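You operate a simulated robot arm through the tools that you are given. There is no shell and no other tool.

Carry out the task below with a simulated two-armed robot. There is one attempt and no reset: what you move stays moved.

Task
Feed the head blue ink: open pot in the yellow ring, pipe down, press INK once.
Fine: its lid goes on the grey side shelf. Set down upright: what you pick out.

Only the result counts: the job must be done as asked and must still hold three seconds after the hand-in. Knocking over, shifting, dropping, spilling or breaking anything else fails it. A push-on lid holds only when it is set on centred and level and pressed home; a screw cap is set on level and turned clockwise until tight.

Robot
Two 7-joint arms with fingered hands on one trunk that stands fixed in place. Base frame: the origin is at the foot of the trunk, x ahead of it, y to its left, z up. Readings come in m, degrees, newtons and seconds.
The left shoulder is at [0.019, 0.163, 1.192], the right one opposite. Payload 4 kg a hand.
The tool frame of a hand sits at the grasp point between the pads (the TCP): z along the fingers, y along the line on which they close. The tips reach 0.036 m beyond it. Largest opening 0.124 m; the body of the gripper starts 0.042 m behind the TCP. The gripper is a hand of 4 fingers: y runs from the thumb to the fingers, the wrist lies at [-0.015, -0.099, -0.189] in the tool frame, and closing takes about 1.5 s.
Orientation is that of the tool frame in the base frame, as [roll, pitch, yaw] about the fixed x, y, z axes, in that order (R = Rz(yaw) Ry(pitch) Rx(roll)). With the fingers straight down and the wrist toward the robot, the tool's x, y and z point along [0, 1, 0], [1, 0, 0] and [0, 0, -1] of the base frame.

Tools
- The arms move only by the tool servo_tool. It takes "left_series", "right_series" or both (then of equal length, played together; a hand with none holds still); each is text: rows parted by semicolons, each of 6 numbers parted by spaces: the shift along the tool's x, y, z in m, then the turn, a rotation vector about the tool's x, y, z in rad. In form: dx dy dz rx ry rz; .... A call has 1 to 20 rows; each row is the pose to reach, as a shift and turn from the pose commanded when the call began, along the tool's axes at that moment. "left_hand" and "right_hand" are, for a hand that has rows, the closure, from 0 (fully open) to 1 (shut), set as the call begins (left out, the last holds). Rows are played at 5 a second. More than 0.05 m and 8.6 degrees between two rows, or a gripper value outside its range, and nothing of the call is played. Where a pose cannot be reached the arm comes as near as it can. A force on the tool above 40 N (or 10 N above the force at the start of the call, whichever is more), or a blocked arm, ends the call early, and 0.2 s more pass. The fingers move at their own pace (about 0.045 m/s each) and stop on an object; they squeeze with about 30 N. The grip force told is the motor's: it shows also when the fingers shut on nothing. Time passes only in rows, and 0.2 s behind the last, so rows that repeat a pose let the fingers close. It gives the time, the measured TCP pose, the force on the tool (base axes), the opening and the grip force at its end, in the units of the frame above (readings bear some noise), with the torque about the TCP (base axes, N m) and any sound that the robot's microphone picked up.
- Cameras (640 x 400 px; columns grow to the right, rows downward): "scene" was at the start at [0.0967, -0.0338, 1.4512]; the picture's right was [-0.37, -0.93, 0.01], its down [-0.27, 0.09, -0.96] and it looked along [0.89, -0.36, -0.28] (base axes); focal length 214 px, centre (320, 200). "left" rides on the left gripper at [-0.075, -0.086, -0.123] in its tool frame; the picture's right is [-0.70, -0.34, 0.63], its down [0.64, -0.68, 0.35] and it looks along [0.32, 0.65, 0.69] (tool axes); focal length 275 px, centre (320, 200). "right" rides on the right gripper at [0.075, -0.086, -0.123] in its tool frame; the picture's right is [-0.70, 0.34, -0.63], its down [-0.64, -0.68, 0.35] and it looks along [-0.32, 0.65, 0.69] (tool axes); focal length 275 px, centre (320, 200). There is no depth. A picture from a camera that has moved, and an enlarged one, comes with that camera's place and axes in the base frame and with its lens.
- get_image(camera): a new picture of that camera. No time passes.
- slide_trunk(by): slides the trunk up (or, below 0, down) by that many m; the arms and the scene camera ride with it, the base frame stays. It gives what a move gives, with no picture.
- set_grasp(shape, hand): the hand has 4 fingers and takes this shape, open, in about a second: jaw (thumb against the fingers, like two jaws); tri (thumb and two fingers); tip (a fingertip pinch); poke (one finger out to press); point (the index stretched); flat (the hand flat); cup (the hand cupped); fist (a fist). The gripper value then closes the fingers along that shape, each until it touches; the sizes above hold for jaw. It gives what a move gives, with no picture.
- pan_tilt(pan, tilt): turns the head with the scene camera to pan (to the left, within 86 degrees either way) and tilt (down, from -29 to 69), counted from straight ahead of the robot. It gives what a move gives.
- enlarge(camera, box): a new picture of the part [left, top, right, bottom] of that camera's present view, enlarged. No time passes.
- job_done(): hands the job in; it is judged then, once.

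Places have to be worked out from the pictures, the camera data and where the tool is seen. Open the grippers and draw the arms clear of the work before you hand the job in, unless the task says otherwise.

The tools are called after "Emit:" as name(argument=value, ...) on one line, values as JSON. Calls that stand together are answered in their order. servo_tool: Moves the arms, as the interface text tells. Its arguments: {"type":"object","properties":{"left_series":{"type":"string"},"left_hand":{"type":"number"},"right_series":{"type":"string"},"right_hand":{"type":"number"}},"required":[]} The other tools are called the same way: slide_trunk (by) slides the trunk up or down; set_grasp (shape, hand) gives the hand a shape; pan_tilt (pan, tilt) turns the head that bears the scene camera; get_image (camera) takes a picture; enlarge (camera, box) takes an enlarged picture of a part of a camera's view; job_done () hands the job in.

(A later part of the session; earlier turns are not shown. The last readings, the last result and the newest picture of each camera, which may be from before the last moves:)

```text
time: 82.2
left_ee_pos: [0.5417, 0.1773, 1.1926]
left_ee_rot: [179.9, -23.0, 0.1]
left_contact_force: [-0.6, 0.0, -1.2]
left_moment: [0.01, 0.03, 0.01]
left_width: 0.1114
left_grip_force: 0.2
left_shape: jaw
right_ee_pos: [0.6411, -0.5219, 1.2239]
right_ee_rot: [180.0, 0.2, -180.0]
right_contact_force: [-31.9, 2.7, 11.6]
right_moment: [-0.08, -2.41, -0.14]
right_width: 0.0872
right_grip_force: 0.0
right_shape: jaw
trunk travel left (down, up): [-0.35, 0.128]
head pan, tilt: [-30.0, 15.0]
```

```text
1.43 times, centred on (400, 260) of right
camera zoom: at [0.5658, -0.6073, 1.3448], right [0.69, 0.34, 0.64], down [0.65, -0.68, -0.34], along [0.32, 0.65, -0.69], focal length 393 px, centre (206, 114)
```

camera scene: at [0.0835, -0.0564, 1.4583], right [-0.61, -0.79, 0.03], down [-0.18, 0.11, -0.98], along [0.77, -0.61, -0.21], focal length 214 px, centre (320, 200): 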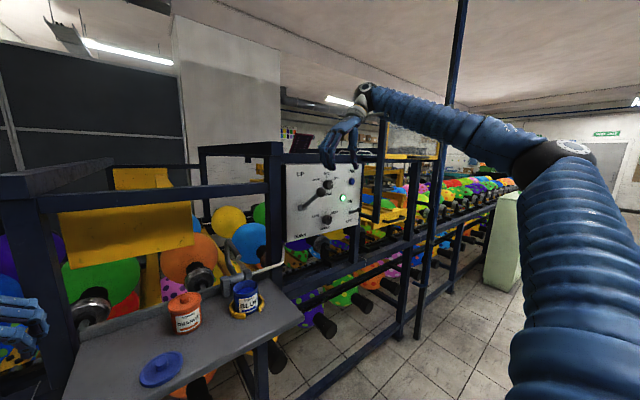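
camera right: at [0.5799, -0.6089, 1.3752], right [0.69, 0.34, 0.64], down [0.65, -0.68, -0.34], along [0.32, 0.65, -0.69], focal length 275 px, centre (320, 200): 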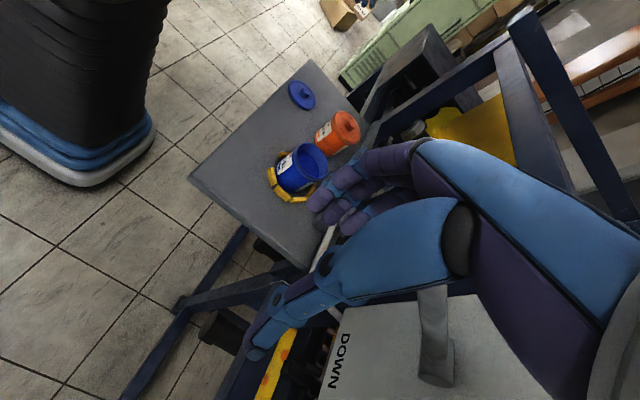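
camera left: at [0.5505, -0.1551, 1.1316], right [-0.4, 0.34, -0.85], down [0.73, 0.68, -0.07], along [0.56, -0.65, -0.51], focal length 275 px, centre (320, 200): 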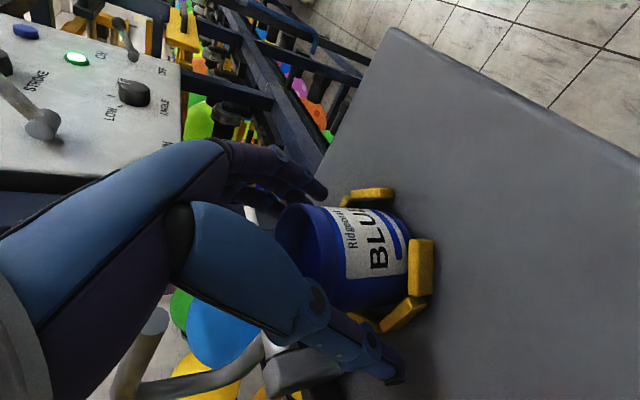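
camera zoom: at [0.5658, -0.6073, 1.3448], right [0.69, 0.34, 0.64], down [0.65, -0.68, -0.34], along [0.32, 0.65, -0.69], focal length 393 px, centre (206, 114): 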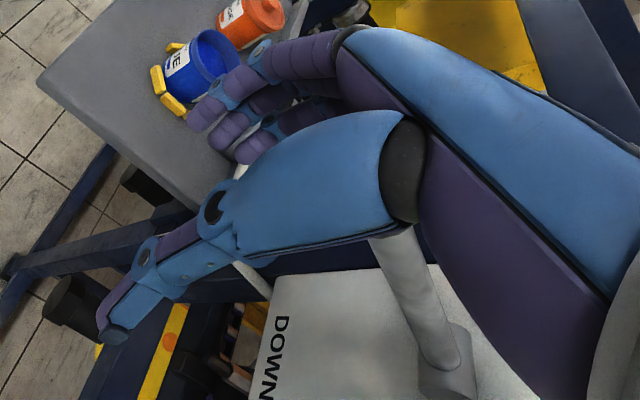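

The force direction shows the knob sits beside the thumb base, not under the palm, though the lever has come down to ~15° above horizontal. I'll raise the hand clear and use a fist instead for a broad pressing surface.

Emit:
servo_tool(right_series="0.004 0 -0.01 0 0 0; 0.004 0 -0.04 0 0 0; 0.004 0 -0.08 0 0 0; 0.004 0 -0.12 0 0 0; 0.004 0 -0.16 0 0 0; 0.004 0 -0.19 0 0 0")

Emit:
set_grasp(shape="fist", hand="right")

Emit:
servo_tool(right_series="0 0 0 0 0 0; 0 0 0 0 0 0; 0 0 0 0 0 0; 0 0 0 0 0 0; 0 0 0 0 0 0; 0 0 0 0 0 0; 0 0 0 0 0 0; 0 0 0 0 0 0", right_hand=1)

Emit:
enlarge(camera="scene", box=[270, 60, 390, 240])

Emit:
get_image(camera="right")

```text
time: 83.6
left_ee_pos: [0.5464, 0.1767, 1.1903]
left_ee_rot: [179.8, -23.0, 0.0]
left_contact_force: [-0.3, -0.3, 0.2]
left_moment: [0.0, -0.01, -0.02]
left_width: 0.1118
left_grip_force: 0.1
left_shape: jaw
right_ee_pos: [0.6442, -0.522, 1.4115]
right_ee_rot: [180.0, 0.0, 179.8]
right_contact_force: [-0.2, 0.2, 0.7]
right_moment: [0.03, 0.05, 0.02]
right_width: 0.0871
right_grip_force: 0.1
right_shape: jaw
trunk travel left (down, up): [-0.35, 0.128]
head pan, tilt: [-30.0, 15.0]
```

```text
time: 84.5
left_ee_pos: [0.5462, 0.1778, 1.1903]
left_ee_rot: [-180.0, -22.9, 0.0]
left_contact_force: [-0.5, -1.0, -0.3]
left_moment: [-0.02, 0.01, -0.03]
left_width: 0.1114
left_grip_force: 0.0
left_shape: jaw
right_ee_pos: [0.645, -0.5212, 1.4102]
right_ee_rot: [180.0, 0.0, -179.9]
right_contact_force: [-0.5, 0.4, -0.8]
right_moment: [0.01, 0.01, 0.01]
right_width: 0.0
right_grip_force: 0.0
right_shape: fist
trunk travel left (down, up): [-0.35, 0.128]
head pan, tilt: [-30.0, 15.0]
```

```text
time: 86.3
left_ee_pos: [0.5452, 0.1778, 1.1902]
left_ee_rot: [180.0, -23.0, 0.1]
left_contact_force: [0.3, -0.3, 0.3]
left_moment: [0.02, -0.02, -0.01]
left_width: 0.1115
left_grip_force: 0.0
left_shape: jaw
right_ee_pos: [0.6449, -0.5208, 1.4105]
right_ee_rot: [-179.9, 0.0, 180.0]
right_contact_force: [0.2, 0.7, 0.4]
right_moment: [0.02, 0.02, 0.02]
right_width: 0.0
right_grip_force: 0.0
right_shape: fist
trunk travel left (down, up): [-0.35, 0.128]
head pan, tilt: [-30.0, 15.0]
```

```text
2.22 times, centred on (330, 150) of scene
camera zoom: at [0.0908, -0.0459, 1.45], right [-0.5, -0.87, 0.02], down [-0.26, 0.13, -0.96], along [0.83, -0.48, -0.29], focal length 477 px, centre (298, 311)
```

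zoom: 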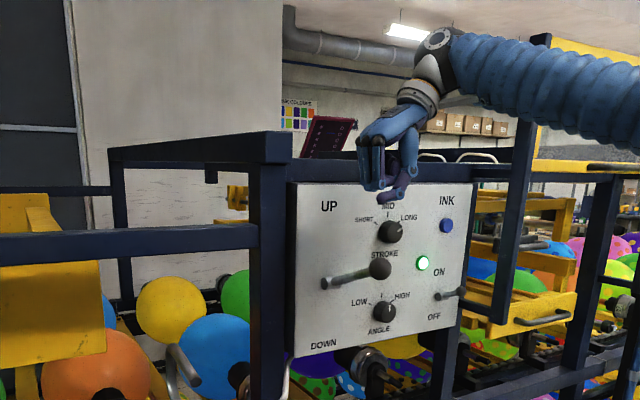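

```text
taken
camera right: at [0.5694, -0.6066, 1.532], right [0.7, 0.34, 0.63], down [0.64, -0.68, -0.35], along [0.32, 0.65, -0.69], focal length 275 px, centre (320, 200)
```

right: 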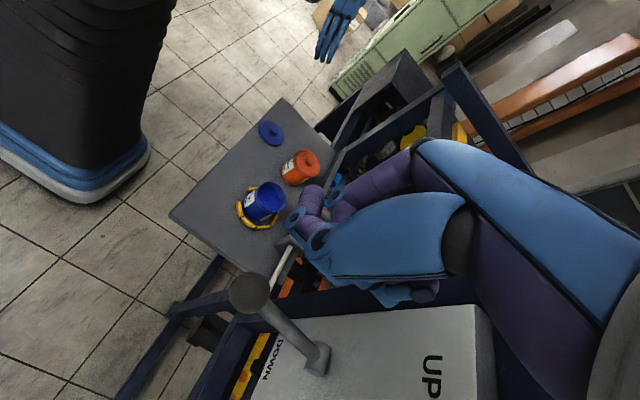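

With the fist, the lowest point is about at the TCP. The lever knob is now at about (0.654, -0.522, 1.297), so pressing works. I'll bring the fist down on it with the TCP at x≈0.645.

Emit:
servo_tool(right_series="0 0 0.03 0 0 0; 0 0 0.06 0 0 0; 0 0 0.085 0 0 0; 0 0 0.1 0 0 0; 0 0 0.11 0 0 0; 0 0 0.12 0 0 0; 0 0 0.12 0 0 0")

Emit:
enlarge(camera="scene", box=[270, 60, 390, 240])

Emit:
get_image(camera="right")

```text
time: 87.9
left_ee_pos: [0.5457, 0.1777, 1.1906]
left_ee_rot: [-179.9, -22.9, -0.1]
left_contact_force: [0.4, -0.1, 0.3]
left_moment: [0.0, -0.01, -0.01]
left_width: 0.1114
left_grip_force: 0.1
left_shape: jaw
right_ee_pos: [0.641, -0.5247, 1.2912]
right_ee_rot: [179.9, 0.0, 180.0]
right_contact_force: [0.0, -1.2, -0.3]
right_moment: [0.04, -0.01, -0.01]
right_width: 0.0
right_grip_force: 0.0
right_shape: fist
trunk travel left (down, up): [-0.35, 0.128]
head pan, tilt: [-30.0, 15.0]
```

```text
2.22 times, centred on (330, 150) of scene
camera zoom: at [0.0907, -0.0457, 1.45], right [-0.5, -0.87, 0.02], down [-0.26, 0.13, -0.96], along [0.83, -0.48, -0.29], focal length 477 px, centre (298, 311)
```

zoom: 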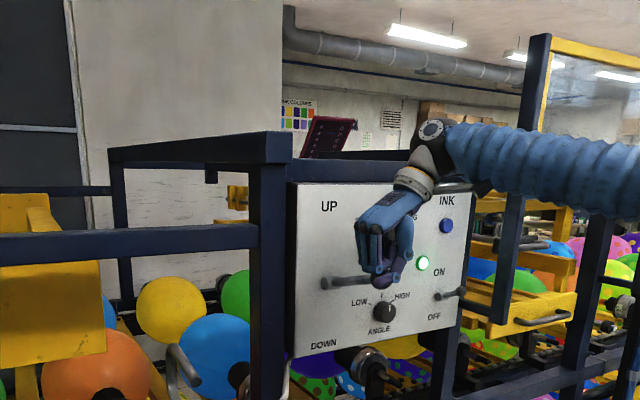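

```text
taken
camera right: at [0.5659, -0.609, 1.4119], right [0.7, 0.34, 0.63], down [0.64, -0.68, -0.35], along [0.32, 0.65, -0.69], focal length 275 px, centre (320, 200)
```

right: 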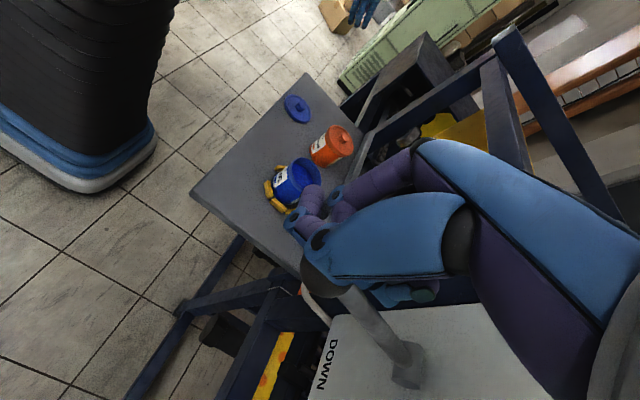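

The lever is following down (rod now looks near horizontal) with little force. Continuing the press.

Emit:
servo_tool(right_series="0 0 0.01 0 0 0; 0 0 0.02 0 0 0; 0 0 0.03 0 0 0; 0 0 0.04 0 0 0; 0 0 0.04 0 0 0")

Emit:
enlarge(camera="scene", box=[270, 90, 390, 270])

Emit:
get_image(camera="right")

```text
time: 89.1
left_ee_pos: [0.5447, 0.1777, 1.1907]
left_ee_rot: [-180.0, -22.9, 0.1]
left_contact_force: [-0.3, -0.2, 0.3]
left_moment: [0.03, 0.01, 0.01]
left_width: 0.1117
left_grip_force: 0.1
left_shape: jaw
right_ee_pos: [0.6421, -0.5264, 1.2503]
right_ee_rot: [-180.0, 0.0, 179.9]
right_contact_force: [0.4, -0.1, -0.2]
right_moment: [0.0, -0.02, -0.03]
right_width: 0.0001
right_grip_force: 0.0
right_shape: fist
trunk travel left (down, up): [-0.35, 0.128]
head pan, tilt: [-30.0, 15.0]
```

```text
2.22 times, centred on (330, 180) of scene
camera zoom: at [0.0908, -0.0458, 1.45], right [-0.5, -0.87, 0.02], down [-0.26, 0.13, -0.96], along [0.83, -0.48, -0.29], focal length 477 px, centre (298, 244)
```

zoom: 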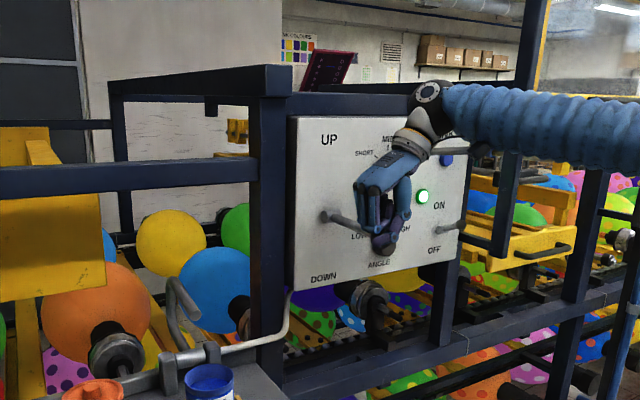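

```text
taken
camera right: at [0.5667, -0.6105, 1.3709], right [0.7, 0.34, 0.63], down [0.64, -0.68, -0.35], along [0.32, 0.65, -0.69], focal length 275 px, centre (320, 200)
```

right: 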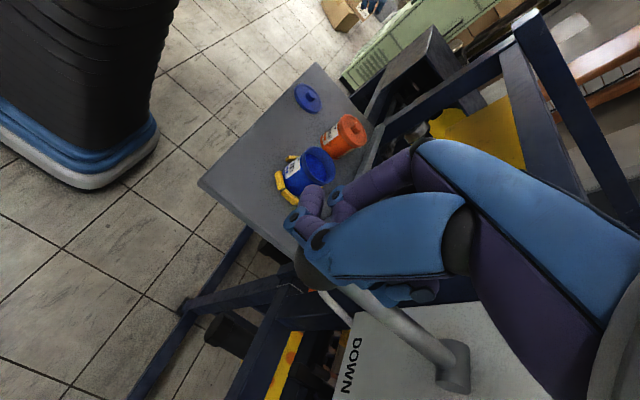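

The lever is now below horizontal. I'll check the pipe closely before going further.

Emit:
enlarge(camera="scene", box=[255, 190, 345, 270])

Emit:
enlarge(camera="right", box=[260, 120, 480, 400])

```text
5.00 times, centred on (300, 230) of scene
camera zoom: at [0.0908, -0.0458, 1.45], right [-0.5, -0.87, 0.02], down [-0.26, 0.13, -0.96], along [0.83, -0.48, -0.29], focal length 1072 px, centre (420, 50)
```

zoom: 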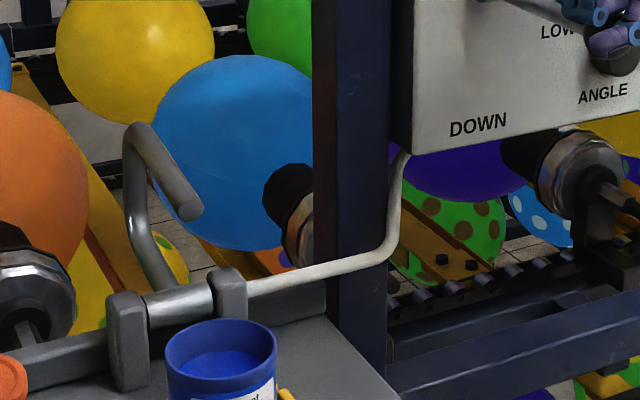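

```text
1.43 times, centred on (370, 260) of right
camera zoom: at [0.5667, -0.6105, 1.3709], right [0.7, 0.34, 0.63], down [0.64, -0.68, -0.35], along [0.32, 0.65, -0.69], focal length 393 px, centre (249, 114)
```

zoom: 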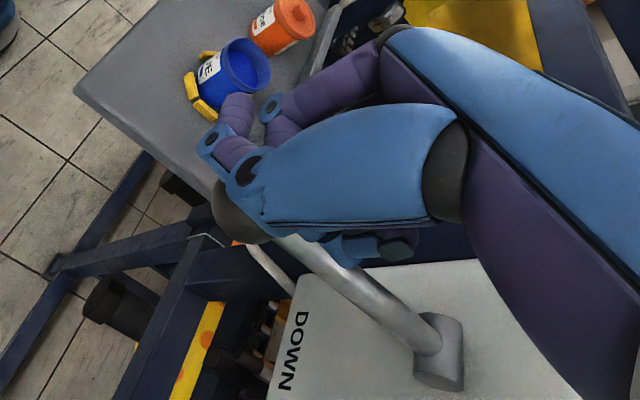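

The pipe is still up, so the lever likely acts at the end of its travel. I'll keep pressing toward DOWN.

Emit:
servo_tool(right_series="0 0 0.01 0 0 0; 0 0 0.02 0 0 0; 0 0 0.03 0 0 0; 0 0 0.04 0 0 0; 0 0 0.05 0 0 0; 0 0 0.05 0 0 0")

Emit:
enlarge(camera="scene", box=[250, 110, 390, 290])

Emit:
enlarge(camera="right", box=[260, 120, 480, 400])

```text
time: 90.5
left_ee_pos: [0.5456, 0.1775, 1.1906]
left_ee_rot: [-180.0, -22.9, 0.0]
left_contact_force: [0.0, 0.5, 0.6]
left_moment: [0.01, 0.02, 0.0]
left_width: 0.1116
left_grip_force: 0.0
left_shape: jaw
right_ee_pos: [0.6428, -0.5227, 1.2002]
right_ee_rot: [-179.9, 0.0, -180.0]
right_contact_force: [0.3, -1.1, -0.2]
right_moment: [0.01, -0.01, 0.01]
right_width: 0.0001
right_grip_force: 0.0
right_shape: fist
trunk travel left (down, up): [-0.35, 0.128]
head pan, tilt: [-30.0, 15.0]
```

```text
2.22 times, centred on (320, 200) of scene
camera zoom: at [0.0907, -0.0459, 1.45], right [-0.5, -0.87, 0.02], down [-0.26, 0.13, -0.96], along [0.83, -0.48, -0.29], focal length 477 px, centre (320, 200)
```

zoom: 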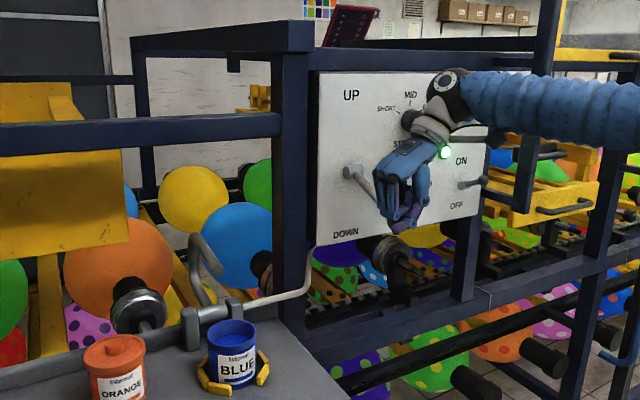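

```text
1.43 times, centred on (370, 260) of right
camera zoom: at [0.567, -0.609, 1.3215], right [0.7, 0.34, 0.63], down [0.64, -0.68, -0.35], along [0.32, 0.65, -0.69], focal length 393 px, centre (249, 114)
```

zoom: 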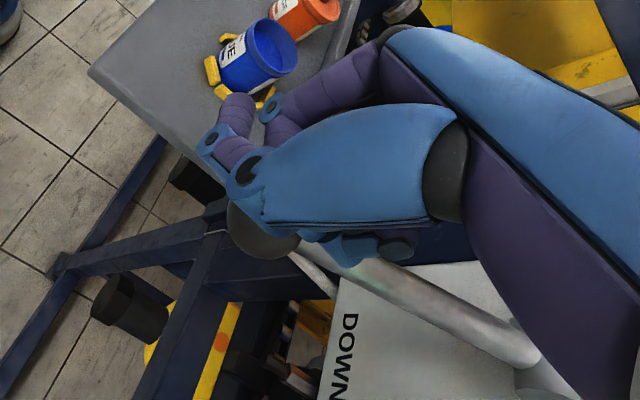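

Still moving freely; the lever is well below horizontal. Continuing to its lower stop.

Emit:
servo_tool(right_series="-0.004 0 0.008 0 0 0; -0.008 0 0.016 0 0 0; -0.01 0 0.024 0 0 0; -0.012 0 0.032 0 0 0; -0.012 0 0.032 0 0 0")

Emit:
enlarge(camera="scene", box=[250, 110, 390, 290])

Emit:
enlarge(camera="right", box=[260, 120, 480, 400])

```text
time: 91.7
left_ee_pos: [0.5458, 0.1763, 1.1899]
left_ee_rot: [-180.0, -22.9, 0.0]
left_contact_force: [0.5, -0.5, -0.3]
left_moment: [0.01, 0.02, -0.05]
left_width: 0.1116
left_grip_force: 0.1
left_shape: jaw
right_ee_pos: [0.6525, -0.5247, 1.1677]
right_ee_rot: [-180.0, 0.0, -179.9]
right_contact_force: [-1.3, 0.4, 1.4]
right_moment: [0.05, -0.05, 0.03]
right_width: 0.0
right_grip_force: 0.1
right_shape: fist
trunk travel left (down, up): [-0.35, 0.128]
head pan, tilt: [-30.0, 15.0]
```

```text
2.22 times, centred on (320, 200) of scene
camera zoom: at [0.0905, -0.0458, 1.45], right [-0.5, -0.87, 0.02], down [-0.26, 0.13, -0.96], along [0.83, -0.48, -0.29], focal length 477 px, centre (320, 200)
```

zoom: 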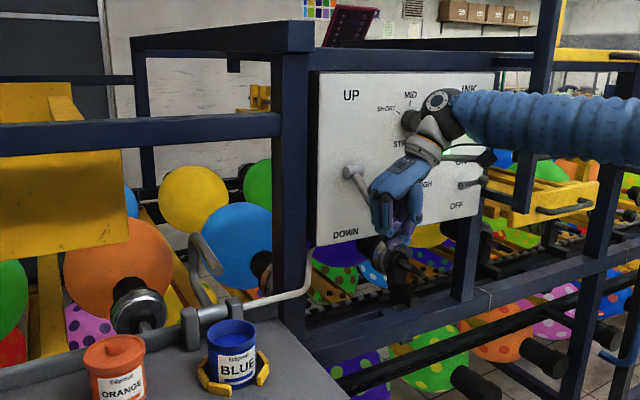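

```text
1.43 times, centred on (370, 260) of right
camera zoom: at [0.5786, -0.6088, 1.2901], right [0.7, 0.34, 0.63], down [0.64, -0.68, -0.35], along [0.32, 0.65, -0.69], focal length 393 px, centre (249, 114)
```

zoom: 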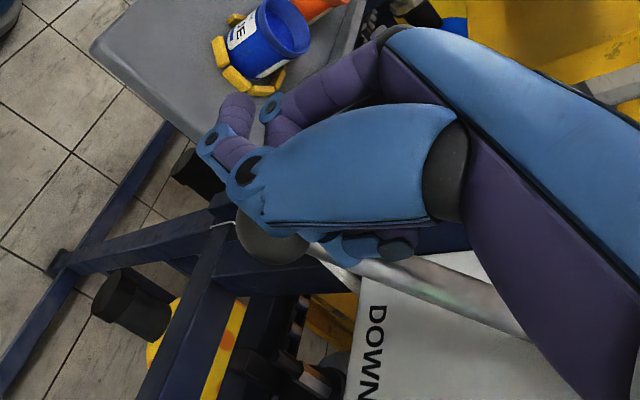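

Continuing in small steps; the force has only begun to rise (1.4 N).

Emit:
servo_tool(right_series="-0.003 0 0.006 0 0 0; -0.006 0 0.012 0 0 0; -0.009 0 0.018 0 0 0; -0.012 0 0.024 0 0 0; -0.012 0 0.024 0 0 0")

Emit:
enlarge(camera="scene", box=[250, 110, 390, 290])

Emit:
enlarge(camera="right", box=[260, 120, 480, 400])

```text
time: 92.4
left_ee_pos: [0.5431, 0.1782, 1.1915]
left_ee_rot: [180.0, -23.0, 0.0]
left_contact_force: [-0.2, -0.2, -0.4]
left_moment: [0.0, 0.0, 0.04]
left_width: 0.1116
left_grip_force: 0.1
left_shape: jaw
right_ee_pos: [0.6573, -0.5178, 1.1635]
right_ee_rot: [179.9, 0.5, -179.8]
right_contact_force: [-17.8, 11.2, 27.9]
right_moment: [-0.14, -0.51, 0.19]
right_width: 0.0
right_grip_force: 0.1
right_shape: fist
trunk travel left (down, up): [-0.35, 0.128]
head pan, tilt: [-30.0, 15.0]
stopped in row 3 (right hand): the force on the tool passed its limit at 45 N (the readings are from after the stop); the commanded pose is now the measured one
```

```text
2.22 times, centred on (320, 200) of scene
camera zoom: at [0.0884, -0.0442, 1.4503], right [-0.5, -0.87, 0.02], down [-0.26, 0.13, -0.96], along [0.83, -0.48, -0.29], focal length 477 px, centre (320, 200)
```

zoom: 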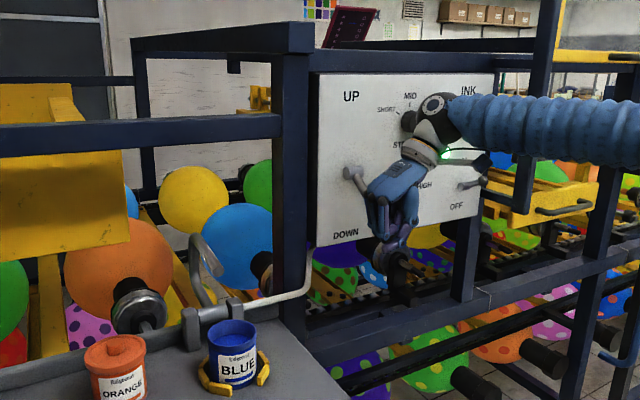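

```text
1.43 times, centred on (370, 260) of right
camera zoom: at [0.582, -0.6048, 1.2844], right [0.69, 0.34, 0.64], down [0.65, -0.68, -0.34], along [0.32, 0.65, -0.69], focal length 393 px, centre (249, 114)
```

zoom: 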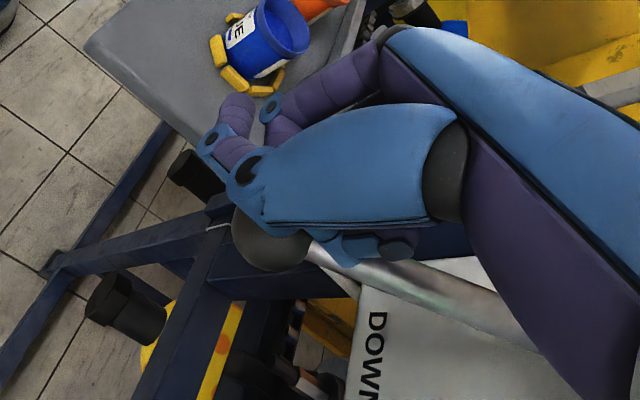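

The reaction is exactly perpendicular to the lever at about −33°, so it's at the DOWN stop. I'll lift the hand off gently and look at whether the lever stays and where the pipe is.

Emit:
servo_tool(right_series="0.005 0 -0.01 0 0 0; 0.01 0 -0.03 0 0 0; 0.015 0 -0.06 0 0 0; 0.015 0 -0.1 0 0 0; 0.015 0 -0.14 0 0 0; 0.015 0 -0.18 0 0 0; 0.015 0 -0.22 0 0 0; 0.03 0 -0.25 0 0 0; 0.06 0 -0.26 0 0 0; 0.1 0 -0.26 0 0 0; 0.1 0 -0.26 0 0 0")

Emit:
enlarge(camera="scene", box=[250, 110, 390, 290])

Emit:
get_image(camera="right")

Emit:
enlarge(camera="scene", box=[255, 190, 345, 270])

```text
time: 94.8
left_ee_pos: [0.5468, 0.1776, 1.1893]
left_ee_rot: [179.9, -22.8, 0.0]
left_contact_force: [-0.2, -0.3, 0.1]
left_moment: [0.01, 0.0, 0.01]
left_width: 0.1115
left_grip_force: 0.0
left_shape: jaw
right_ee_pos: [0.5601, -0.5216, 1.4207]
right_ee_rot: [179.9, 0.1, -179.7]
right_contact_force: [0.1, -0.3, 0.0]
right_moment: [-0.01, 0.02, 0.01]
right_width: 0.0
right_grip_force: 0.0
right_shape: fist
trunk travel left (down, up): [-0.35, 0.128]
head pan, tilt: [-30.0, 15.0]
```

```text
2.22 times, centred on (320, 200) of scene
camera zoom: at [0.0922, -0.0453, 1.4499], right [-0.5, -0.87, 0.02], down [-0.26, 0.13, -0.96], along [0.82, -0.48, -0.29], focal length 477 px, centre (320, 200)
```

zoom: 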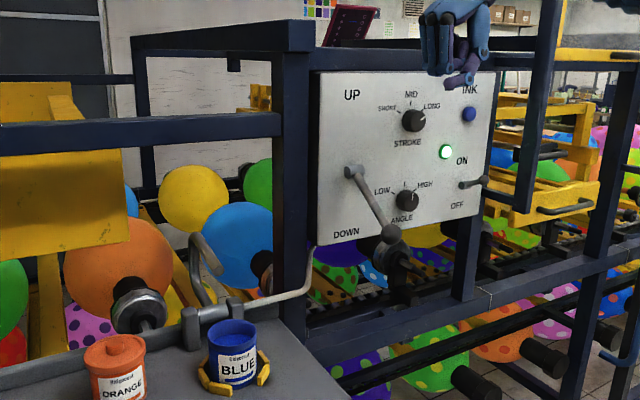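

```text
taken
camera right: at [0.4856, -0.6072, 1.541], right [0.69, 0.34, 0.64], down [0.65, -0.68, -0.35], along [0.32, 0.65, -0.69], focal length 275 px, centre (320, 200)
```

right: 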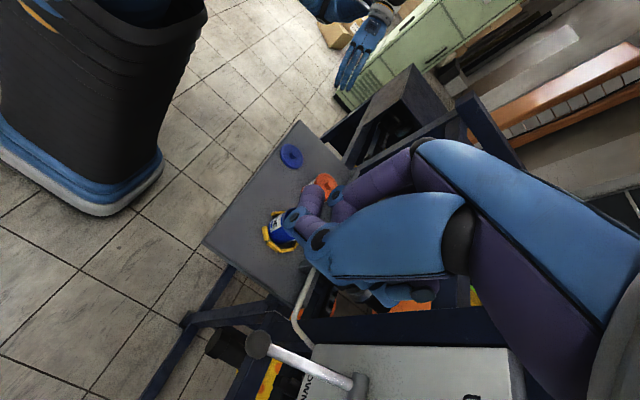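

```text
5.00 times, centred on (300, 230) of scene
camera zoom: at [0.0922, -0.0453, 1.4499], right [-0.5, -0.87, 0.02], down [-0.26, 0.13, -0.96], along [0.82, -0.48, -0.29], focal length 1072 px, centre (420, 50)
```

zoom: 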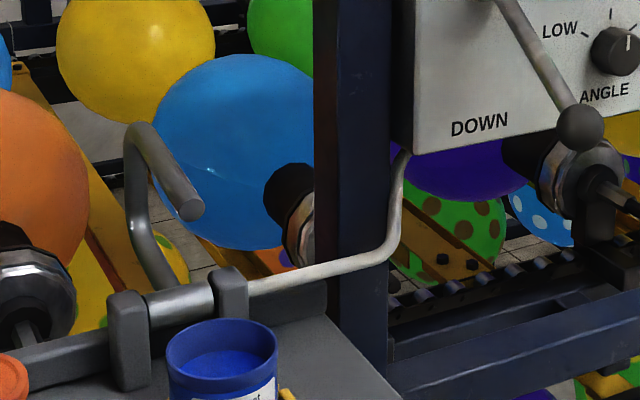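

The lever stays DOWN but the pipe hasn't moved, so the pipe may be swung by hand and the lever may control something else. I'll look from the starting head pose to compare with the first picture.

Emit:
pan_tilt(pan=-21.7, tilt=14.1)

Emit:
get_image(camera="scene")

Emit:
enlarge(camera="scene", box=[170, 120, 370, 245])

Emit:
enlarge(camera="scene", box=[340, 130, 480, 230])

```text
time: 95.5
left_ee_pos: [0.5444, 0.1761, 1.1901]
left_ee_rot: [180.0, -22.9, 0.0]
left_contact_force: [0.6, 1.1, 0.5]
left_moment: [0.01, -0.01, -0.02]
left_width: 0.1113
left_grip_force: 0.1
left_shape: jaw
right_ee_pos: [0.5589, -0.5216, 1.42]
right_ee_rot: [179.8, 0.2, -179.9]
right_contact_force: [0.0, -0.5, -0.8]
right_moment: [0.02, 0.0, 0.0]
right_width: 0.0002
right_grip_force: 0.1
right_shape: fist
trunk travel left (down, up): [-0.35, 0.128]
head pan, tilt: [-21.7, 14.1]
```

```text
taken
camera scene: at [0.0963, -0.034, 1.4512], right [-0.37, -0.93, 0.01], down [-0.27, 0.09, -0.96], along [0.89, -0.36, -0.28], focal length 214 px, centre (320, 200)
```

scene: 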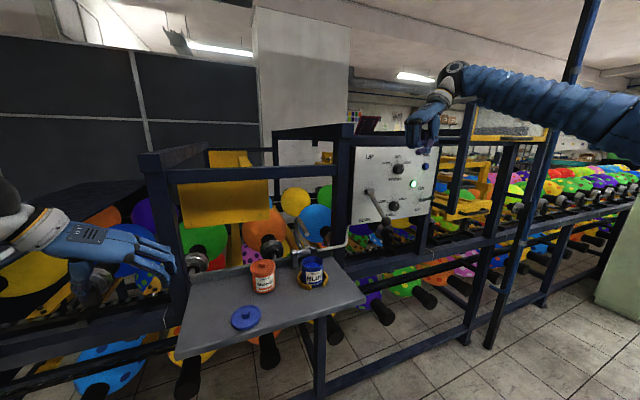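

```text
3.20 times, centred on (270, 182) of scene
camera zoom: at [0.0963, -0.034, 1.4512], right [-0.37, -0.93, 0.01], down [-0.27, 0.09, -0.96], along [0.89, -0.36, -0.28], focal length 686 px, centre (480, 256)
```

zoom: 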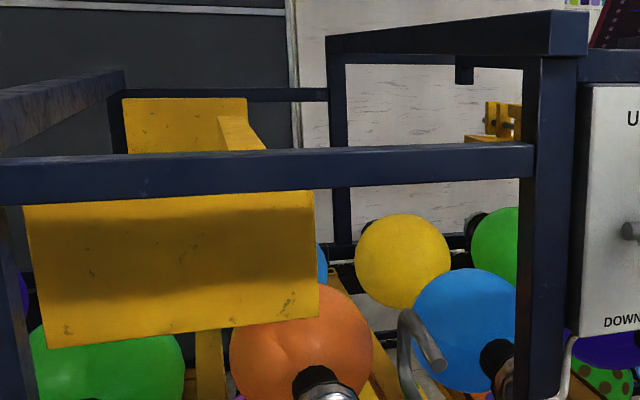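

```text
4.00 times, centred on (410, 180) of scene
camera zoom: at [0.0963, -0.034, 1.4512], right [-0.37, -0.93, 0.01], down [-0.27, 0.09, -0.96], along [0.89, -0.36, -0.28], focal length 858 px, centre (-40, 280)
```

zoom: 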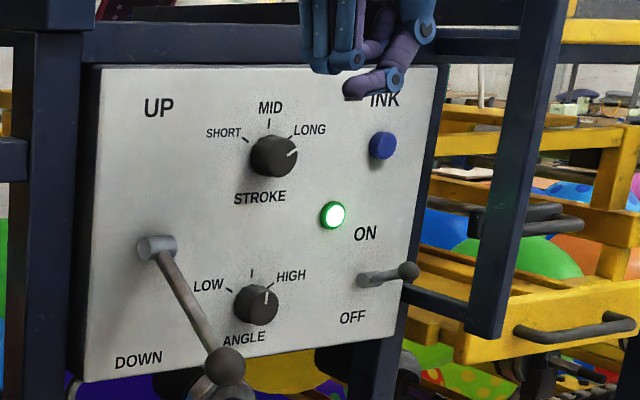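

Nothing else on the machine changed: the panel lever isn't coupled to the pipe, which hinges by itself on the shelf bracket. I'll restore the lever to UP as found: reshape the right hand to jaw and come down around the lever knob at (0.673, -0.522, 1.162).

Emit:
set_grasp(shape="jaw", hand="right")

Emit:
servo_tool(right_series="-0.03 0 0 0 0 0; -0.06 0 0 0 0 0; -0.09 0 0 0 0 0; -0.112 0 0 0 0 0; -0.112 0 0.04 0 0 0; -0.112 0 0.08 0 0 0; -0.112 0 0.12 0 0 0; -0.112 0 0.16 0 0 0; -0.112 0 0.19 0 0 0; -0.112 0 0.21 0 0 0; -0.112 0 0.21 0 0 0", right_hand=0.1)

Emit:
get_image(camera="right")

Emit:
enlarge(camera="scene", box=[340, 120, 480, 260])

```text
time: 96.4
left_ee_pos: [0.5448, 0.1766, 1.1893]
left_ee_rot: [-180.0, -22.8, 0.0]
left_contact_force: [0.0, 0.5, -0.4]
left_moment: [0.01, -0.01, -0.01]
left_width: 0.1116
left_grip_force: 0.0
left_shape: jaw
right_ee_pos: [0.5585, -0.5213, 1.4203]
right_ee_rot: [179.7, 0.2, -179.9]
right_contact_force: [-0.8, -1.0, -0.4]
right_moment: [0.0, 0.02, -0.01]
right_width: 0.1238
right_grip_force: 0.1
right_shape: jaw
trunk travel left (down, up): [-0.35, 0.128]
head pan, tilt: [-21.7, 14.1]
```

```text
time: 98.8
left_ee_pos: [0.5469, 0.1774, 1.19]
left_ee_rot: [-179.9, -22.9, 0.0]
left_contact_force: [-0.4, 0.0, -0.3]
left_moment: [-0.01, 0.03, 0.01]
left_width: 0.1116
left_grip_force: 0.1
left_shape: jaw
right_ee_pos: [0.6723, -0.5216, 1.2069]
right_ee_rot: [179.8, 0.2, -179.8]
right_contact_force: [0.2, 0.1, 0.1]
right_moment: [-0.02, 0.02, 0.0]
right_width: 0.1118
right_grip_force: 0.0
right_shape: jaw
trunk travel left (down, up): [-0.35, 0.128]
head pan, tilt: [-21.7, 14.1]
```

```text
taken
camera right: at [0.5965, -0.608, 1.328], right [0.69, 0.34, 0.64], down [0.65, -0.68, -0.35], along [0.32, 0.65, -0.69], focal length 275 px, centre (320, 200)
```

right: 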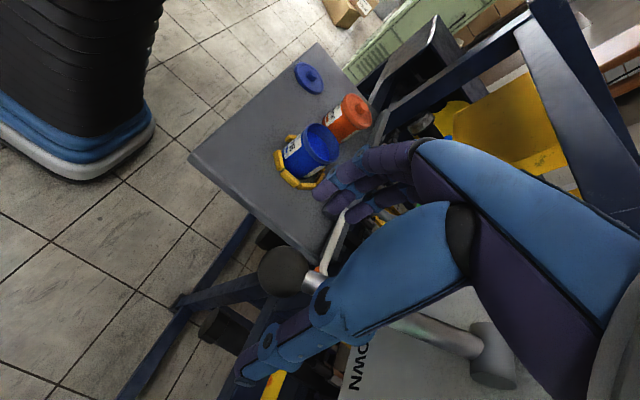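

```text
2.86 times, centred on (410, 190) of scene
camera zoom: at [0.0964, -0.0334, 1.4513], right [-0.37, -0.93, 0.02], down [-0.27, 0.09, -0.96], along [0.89, -0.36, -0.28], focal length 613 px, centre (63, 229)
```

zoom: 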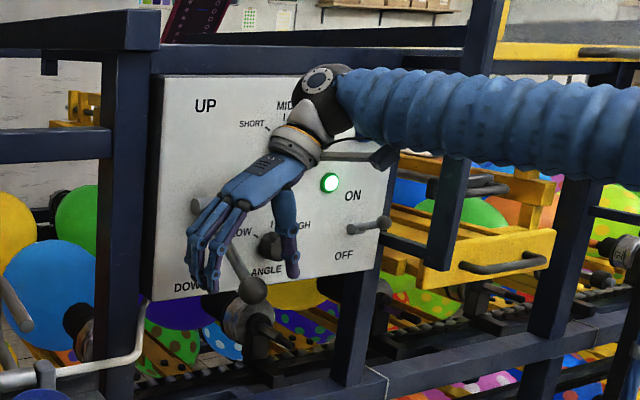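

The knob is between the open fingers. Descending 3.5 cm and closing on it.

Emit:
servo_tool(right_series="0 0 0.012 0 0 0; 0 0 0.024 0 0 0; 0 0 0.034 0 0 0; 0 0 0.034 0 0 0")

Emit:
servo_tool(right_series="0 0 0 0 0 0; 0 0 0 0 0 0; 0 0 0 0 0 0; 0 0 0 0 0 0; 0 0 0 0 0 0; 0 0 0 0 0 0; 0 0 0 0 0 0; 0 0 0 0 0 0; 0 0 0 0 0 0; 0 0 0 0 0 0", right_hand=1)

Emit:
get_image(camera="right")

Emit:
enlarge(camera="scene", box=[340, 120, 480, 260])

```text
time: 99.8
left_ee_pos: [0.5454, 0.1781, 1.1892]
left_ee_rot: [179.9, -22.8, 0.0]
left_contact_force: [-0.1, 0.6, -0.2]
left_moment: [0.04, 0.02, -0.03]
left_width: 0.1116
left_grip_force: 0.0
left_shape: jaw
right_ee_pos: [0.6728, -0.5227, 1.1737]
right_ee_rot: [179.7, 0.2, -179.8]
right_contact_force: [1.2, 0.1, 0.9]
right_moment: [0.01, -0.02, -0.01]
right_width: 0.1118
right_grip_force: 0.0
right_shape: jaw
trunk travel left (down, up): [-0.35, 0.128]
head pan, tilt: [-21.7, 14.1]
```

```text
time: 102.0
left_ee_pos: [0.5449, 0.1755, 1.1898]
left_ee_rot: [180.0, -22.9, 0.0]
left_contact_force: [0.1, -0.2, 1.0]
left_moment: [-0.01, 0.01, 0.0]
left_width: 0.1113
left_grip_force: 0.1
left_shape: jaw
right_ee_pos: [0.6719, -0.5243, 1.1729]
right_ee_rot: [179.8, 0.2, -179.9]
right_contact_force: [-2.8, -16.5, -3.1]
right_moment: [-0.26, 0.07, 0.06]
right_width: 0.048
right_grip_force: 30.3
right_shape: jaw
trunk travel left (down, up): [-0.35, 0.128]
head pan, tilt: [-21.7, 14.1]
```

```text
taken
camera right: at [0.5968, -0.6104, 1.2942], right [0.69, 0.34, 0.64], down [0.65, -0.68, -0.35], along [0.32, 0.65, -0.69], focal length 275 px, centre (320, 200)
```

right: 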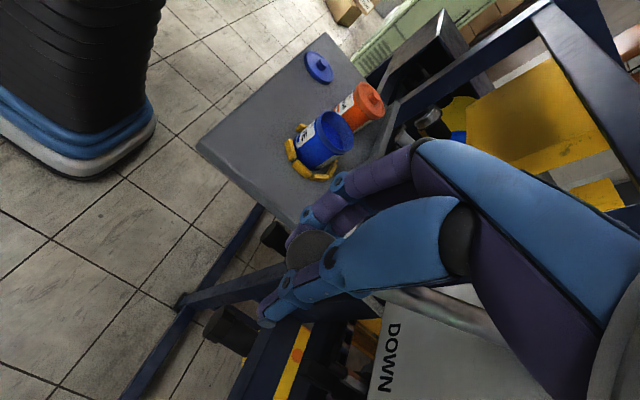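

```text
2.86 times, centred on (410, 190) of scene
camera zoom: at [0.0966, -0.0357, 1.4511], right [-0.37, -0.93, 0.01], down [-0.27, 0.09, -0.96], along [0.89, -0.36, -0.28], focal length 613 px, centre (63, 229)
```

zoom: 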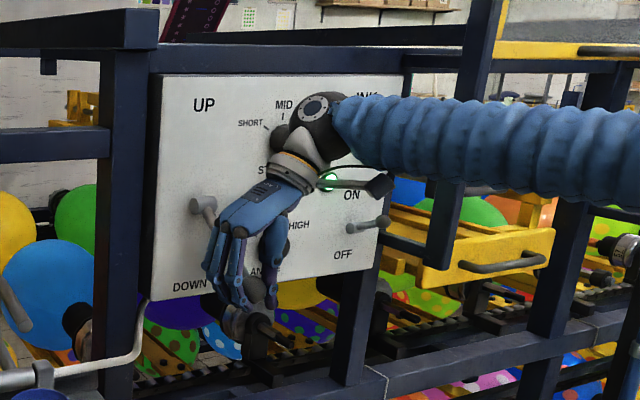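

The knob is gripped. I'll lift it along its arc, first half of the way, with a 2 mm y relief, and check forces.

Emit:
servo_tool(right_series="0 -0.002 0 0 0 0; 0.0064 -0.002 -0.0113 0 0 0; 0.0121 -0.002 -0.0231 0 0 0; 0.0167 -0.002 -0.0353 0 0 0; 0.0202 -0.002 -0.048 0 0 0; 0.0225 -0.002 -0.0608 0 0 0; 0.0238 -0.002 -0.0739 0 0 0; 0.0239 -0.002 -0.0869 0 0 0; 0.0239 -0.002 -0.0869 0 0 0")

Emit:
enlarge(camera="scene", box=[340, 100, 480, 240])

Emit:
get_image(camera="right")

```text
time: 104.0
left_ee_pos: [0.5447, 0.1743, 1.1911]
left_ee_rot: [-180.0, -23.1, 0.1]
left_contact_force: [-0.5, 0.8, 0.6]
left_moment: [-0.01, 0.0, 0.0]
left_width: 0.1113
left_grip_force: 0.0
left_shape: jaw
right_ee_pos: [0.6461, -0.5268, 1.2609]
right_ee_rot: [179.8, 0.2, -179.9]
right_contact_force: [-16.1, -12.6, -3.6]
right_moment: [-0.23, 0.64, 0.3]
right_width: 0.048
right_grip_force: 30.4
right_shape: jaw
trunk travel left (down, up): [-0.35, 0.128]
head pan, tilt: [-21.7, 14.1]
```

```text
2.86 times, centred on (410, 170) of scene
camera zoom: at [0.0951, -0.0354, 1.4513], right [-0.37, -0.93, 0.01], down [-0.26, 0.09, -0.96], along [0.89, -0.36, -0.28], focal length 613 px, centre (63, 286)
```

zoom: 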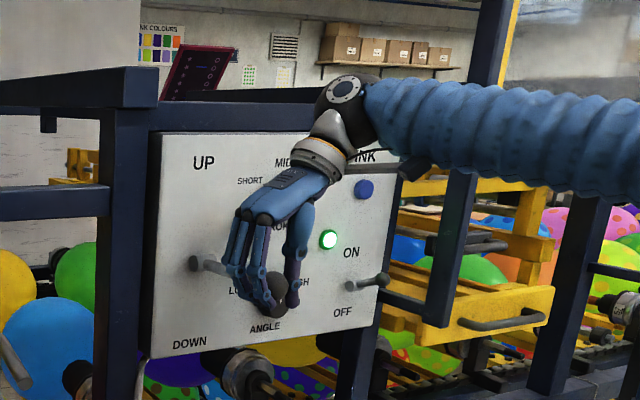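

```text
taken
camera right: at [0.5702, -0.6128, 1.3821], right [0.69, 0.34, 0.64], down [0.65, -0.68, -0.35], along [0.32, 0.65, -0.69], focal length 275 px, centre (320, 200)
```

right: 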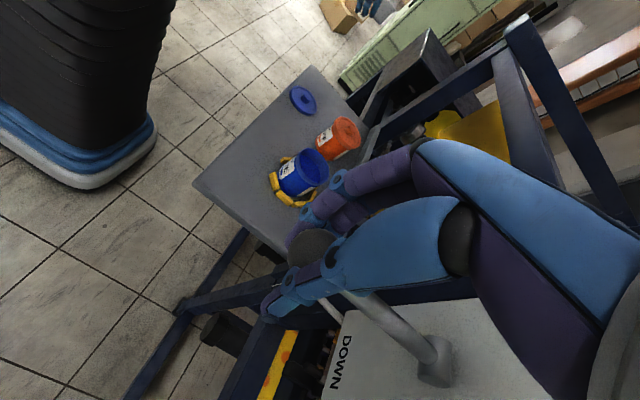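

The lever follows. I'll continue the second half of the arc toward UP, with small offsets to relieve the side forces.

Emit:
servo_tool(right_series="0.004 -0.003 0 0 0 0; 0.003 -0.003 -0.0131 0 0 0; 0.0008 -0.003 -0.026 0 0 0; -0.0025 -0.003 -0.0387 0 0 0; -0.0068 -0.003 -0.051 0 0 0; -0.0122 -0.003 -0.0629 0 0 0; -0.0187 -0.003 -0.0743 0 0 0; -0.0187 -0.003 -0.0743 0 0 0")

Emit:
enlarge(camera="scene", box=[340, 100, 480, 240])

Emit:
get_image(camera="right")

```text
time: 105.8
left_ee_pos: [0.5442, 0.1755, 1.191]
left_ee_rot: [179.9, -22.9, -0.1]
left_contact_force: [0.1, 0.4, 0.3]
left_moment: [-0.01, -0.02, 0.04]
left_width: 0.1115
left_grip_force: 0.0
left_shape: jaw
right_ee_pos: [0.6635, -0.5307, 1.3302]
right_ee_rot: [-180.0, -0.5, -179.8]
right_contact_force: [-20.4, -4.1, -17.7]
right_moment: [-0.02, 0.5, 0.23]
right_width: 0.0277
right_grip_force: 30.1
right_shape: jaw
trunk travel left (down, up): [-0.35, 0.128]
head pan, tilt: [-21.7, 14.1]
stopped in row 8 (right hand): the force on the tool passed its limit at 42 N (the readings are from after the stop); the commanded pose is now the measured one
```

```text
2.86 times, centred on (410, 170) of scene
camera zoom: at [0.0952, -0.0344, 1.4513], right [-0.37, -0.93, 0.01], down [-0.27, 0.09, -0.96], along [0.89, -0.36, -0.28], focal length 613 px, centre (63, 286)
```

zoom: 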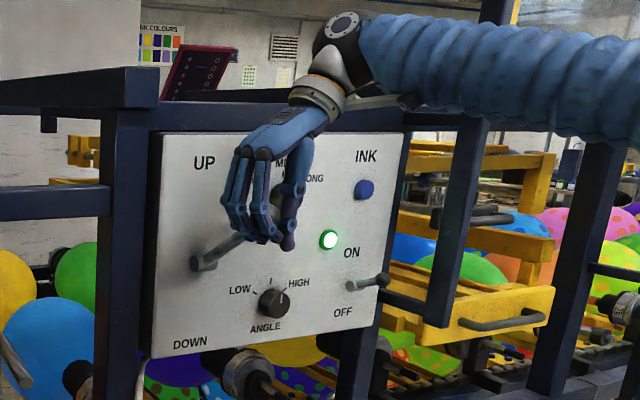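

```text
taken
camera right: at [0.5888, -0.6164, 1.4528], right [0.7, 0.34, 0.63], down [0.64, -0.68, -0.35], along [0.31, 0.65, -0.69], focal length 275 px, centre (320, 200)
```

right: 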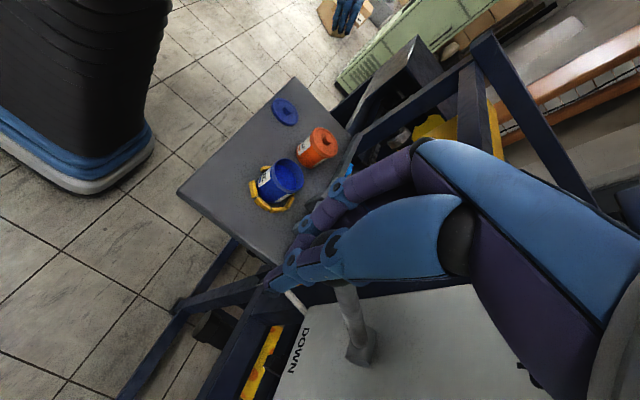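

Resistance indicates the upper stop. I'll open the fingers, withdraw upward and back, and check the lever angle.

Emit:
servo_tool(right_series="0 0 0 0 0 0; 0 0 0 0 0 0; 0 0 0 0 0 0; 0 0 0 0 0 0; 0 0 0 0 0 0; 0 0 0 0 0 0; 0 0 0 0 0 0", right_hand=0)

Emit:
servo_tool(right_series="0 0 -0.03 0 0 0; 0 0 -0.06 0 0 0; 0 0 -0.09 0 0 0; 0.03 0 -0.11 0 0 0; 0.07 0 -0.11 0 0 0; 0.1 0 -0.11 0 0 0; 0.1 0 -0.11 0 0 0")

Emit:
enlarge(camera="scene", box=[340, 130, 480, 230])

Emit:
get_image(camera="scene")

Emit:
get_image(camera="right")

```text
time: 107.3
left_ee_pos: [0.5451, 0.1767, 1.1909]
left_ee_rot: [180.0, -22.9, 0.0]
left_contact_force: [0.5, 0.0, -0.3]
left_moment: [0.02, -0.01, 0.02]
left_width: 0.1115
left_grip_force: 0.0
left_shape: jaw
right_ee_pos: [0.6651, -0.529, 1.3326]
right_ee_rot: [179.9, -0.2, -179.8]
right_contact_force: [0.4, 0.1, -0.1]
right_moment: [0.01, -0.02, 0.0]
right_width: 0.1234
right_grip_force: 0.1
right_shape: jaw
trunk travel left (down, up): [-0.35, 0.128]
head pan, tilt: [-21.7, 14.1]
```

```text
time: 109.0
left_ee_pos: [0.5467, 0.1776, 1.1901]
left_ee_rot: [-179.9, -22.8, -0.1]
left_contact_force: [-0.3, -0.3, 1.2]
left_moment: [-0.02, 0.01, 0.0]
left_width: 0.1114
left_grip_force: 0.1
left_shape: jaw
right_ee_pos: [0.5651, -0.5283, 1.4447]
right_ee_rot: [179.8, -0.3, -179.9]
right_contact_force: [0.4, 0.8, 0.1]
right_moment: [-0.01, 0.03, 0.02]
right_width: 0.1238
right_grip_force: 0.0
right_shape: jaw
trunk travel left (down, up): [-0.35, 0.128]
head pan, tilt: [-21.7, 14.1]
```

```text
4.00 times, centred on (410, 180) of scene
camera zoom: at [0.0973, -0.0336, 1.4511], right [-0.37, -0.93, 0.02], down [-0.27, 0.09, -0.96], along [0.89, -0.36, -0.28], focal length 858 px, centre (-40, 280)
```

zoom: 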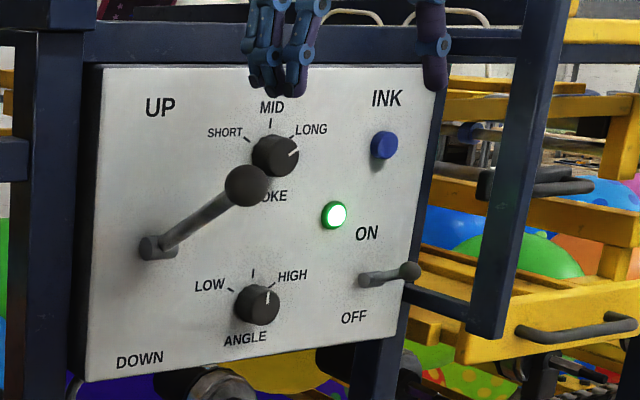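

```text
taken
camera scene: at [0.0973, -0.0336, 1.4511], right [-0.37, -0.93, 0.02], down [-0.27, 0.09, -0.96], along [0.89, -0.36, -0.28], focal length 214 px, centre (320, 200)
```

scene: 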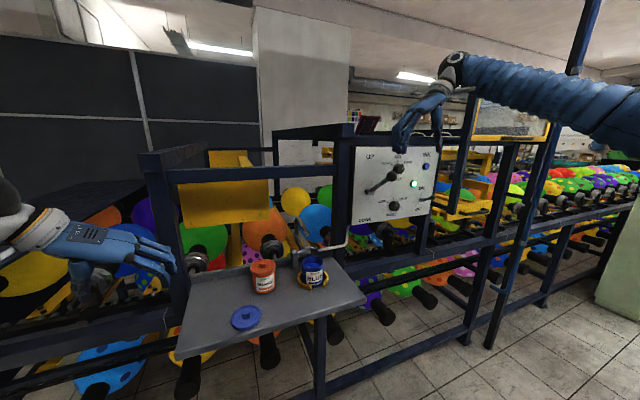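

```text
taken
camera right: at [0.4917, -0.6137, 1.5665], right [0.7, 0.34, 0.63], down [0.65, -0.68, -0.35], along [0.31, 0.65, -0.69], focal length 275 px, centre (320, 200)
```

right: 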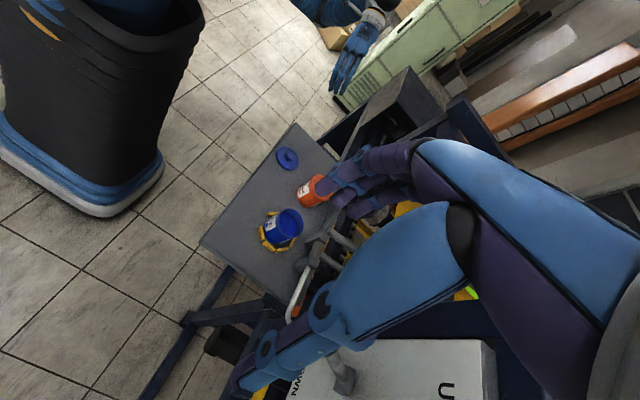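

The lever is back exactly at its original UP position. Now the pipe: hinge ≈ (0.815, 1.02), tip ≈ (0.743, -0.247, 1.128). I'll bring the left hand high over the pots to just above the pipe's tip segment.

Emit:
servo_tool(left_series="0.0117 0 -0.0276 0 0 0; 0.0233 0 -0.0553 0 0 0; 0.0418 0.04 -0.0475 0 0 0; 0.0602 0.082 -0.0397 0 0 0; 0.0786 0.124 -0.0319 0 0 0; 0.097 0.165 -0.0241 0 0 0; 0.097 0.21 -0.0241 0 0 0; 0.097 0.255 -0.0241 0 0 0; 0.097 0.3 -0.0241 0 0 0; 0.097 0.345 -0.0241 0 0 0; 0.097 0.39 -0.0241 0 0 0; 0.097 0.424 -0.0241 0 0 0; 0.1208 0.424 -0.0033 0 0 0; 0.1445 0.424 0.0176 0 0 0; 0.16 0.424 0.03 0 0 0; 0.16 0.424 0.03 0 0 0", left_hand=0.35)

Emit:
pan_tilt(pan=-15, tilt=20)

Emit:
enlarge(camera="scene", box=[260, 120, 400, 250])

Emit:
get_image(camera="left")

Emit:
get_image(camera="right")

```text
time: 112.3
left_ee_pos: [0.7051, -0.2474, 1.2257]
left_ee_rot: [180.0, -22.8, 0.0]
left_contact_force: [0.0, -0.2, -0.1]
left_moment: [0.02, 0.0, 0.01]
left_width: 0.081
left_grip_force: 0.1
left_shape: jaw
right_ee_pos: [0.5655, -0.5293, 1.4459]
right_ee_rot: [180.0, -0.2, -179.8]
right_contact_force: [0.6, 0.2, 0.3]
right_moment: [0.03, -0.01, 0.02]
right_width: 0.1233
right_grip_force: 0.0
right_shape: jaw
trunk travel left (down, up): [-0.35, 0.128]
head pan, tilt: [-21.7, 14.1]
```

```text
time: 113.0
left_ee_pos: [0.7026, -0.2483, 1.225]
left_ee_rot: [179.9, -22.9, 0.0]
left_contact_force: [0.5, 0.1, -0.2]
left_moment: [0.01, 0.0, 0.03]
left_width: 0.081
left_grip_force: 0.0
left_shape: jaw
right_ee_pos: [0.5653, -0.5283, 1.4448]
right_ee_rot: [180.0, -0.2, -179.8]
right_contact_force: [-0.7, -0.7, -0.8]
right_moment: [0.03, 0.06, 0.01]
right_width: 0.1235
right_grip_force: 0.1
right_shape: jaw
trunk travel left (down, up): [-0.35, 0.128]
head pan, tilt: [-15.0, 20.0]
```

```text
3.08 times, centred on (330, 185) of scene
camera zoom: at [0.0996, -0.0237, 1.4415], right [-0.26, -0.97, 0.01], down [-0.37, 0.09, -0.93], along [0.89, -0.24, -0.38], focal length 660 px, centre (289, 246)
```

zoom: 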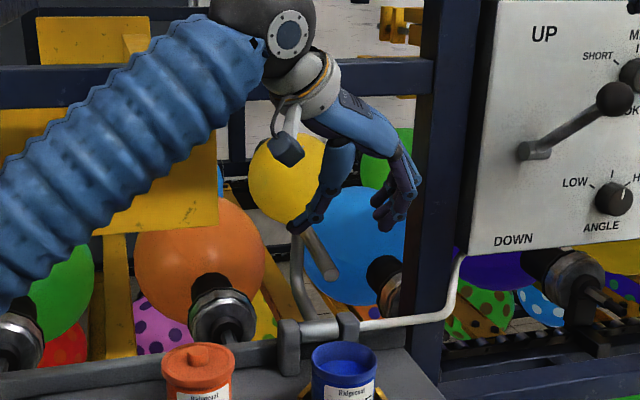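

```text
taken
camera left: at [0.5867, -0.1619, 1.3094], right [-0.4, 0.34, -0.85], down [0.73, 0.68, -0.07], along [0.56, -0.65, -0.51], focal length 275 px, centre (320, 200)
```

left: 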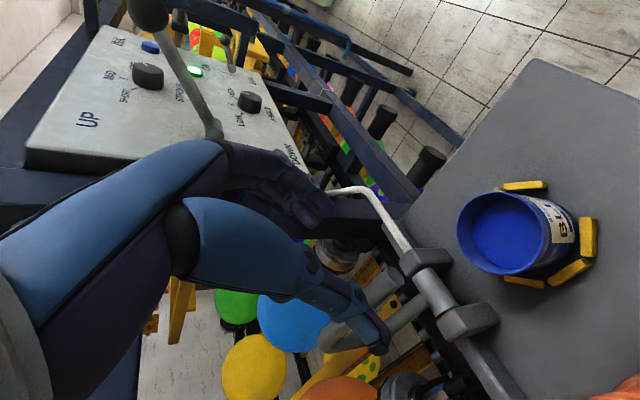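

```text
taken
camera right: at [0.4914, -0.6142, 1.5665], right [0.7, 0.34, 0.63], down [0.65, -0.68, -0.35], along [0.31, 0.65, -0.69], focal length 275 px, centre (320, 200)
```

right: 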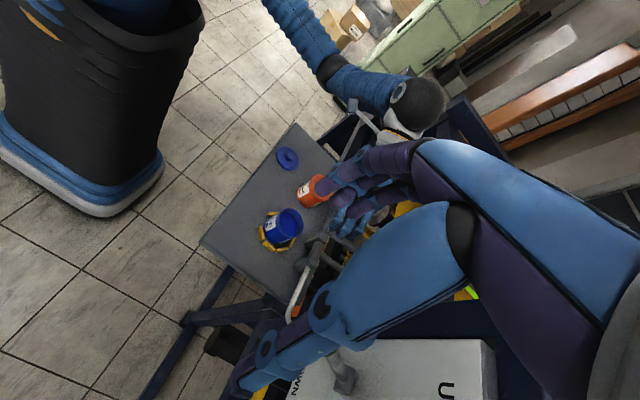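

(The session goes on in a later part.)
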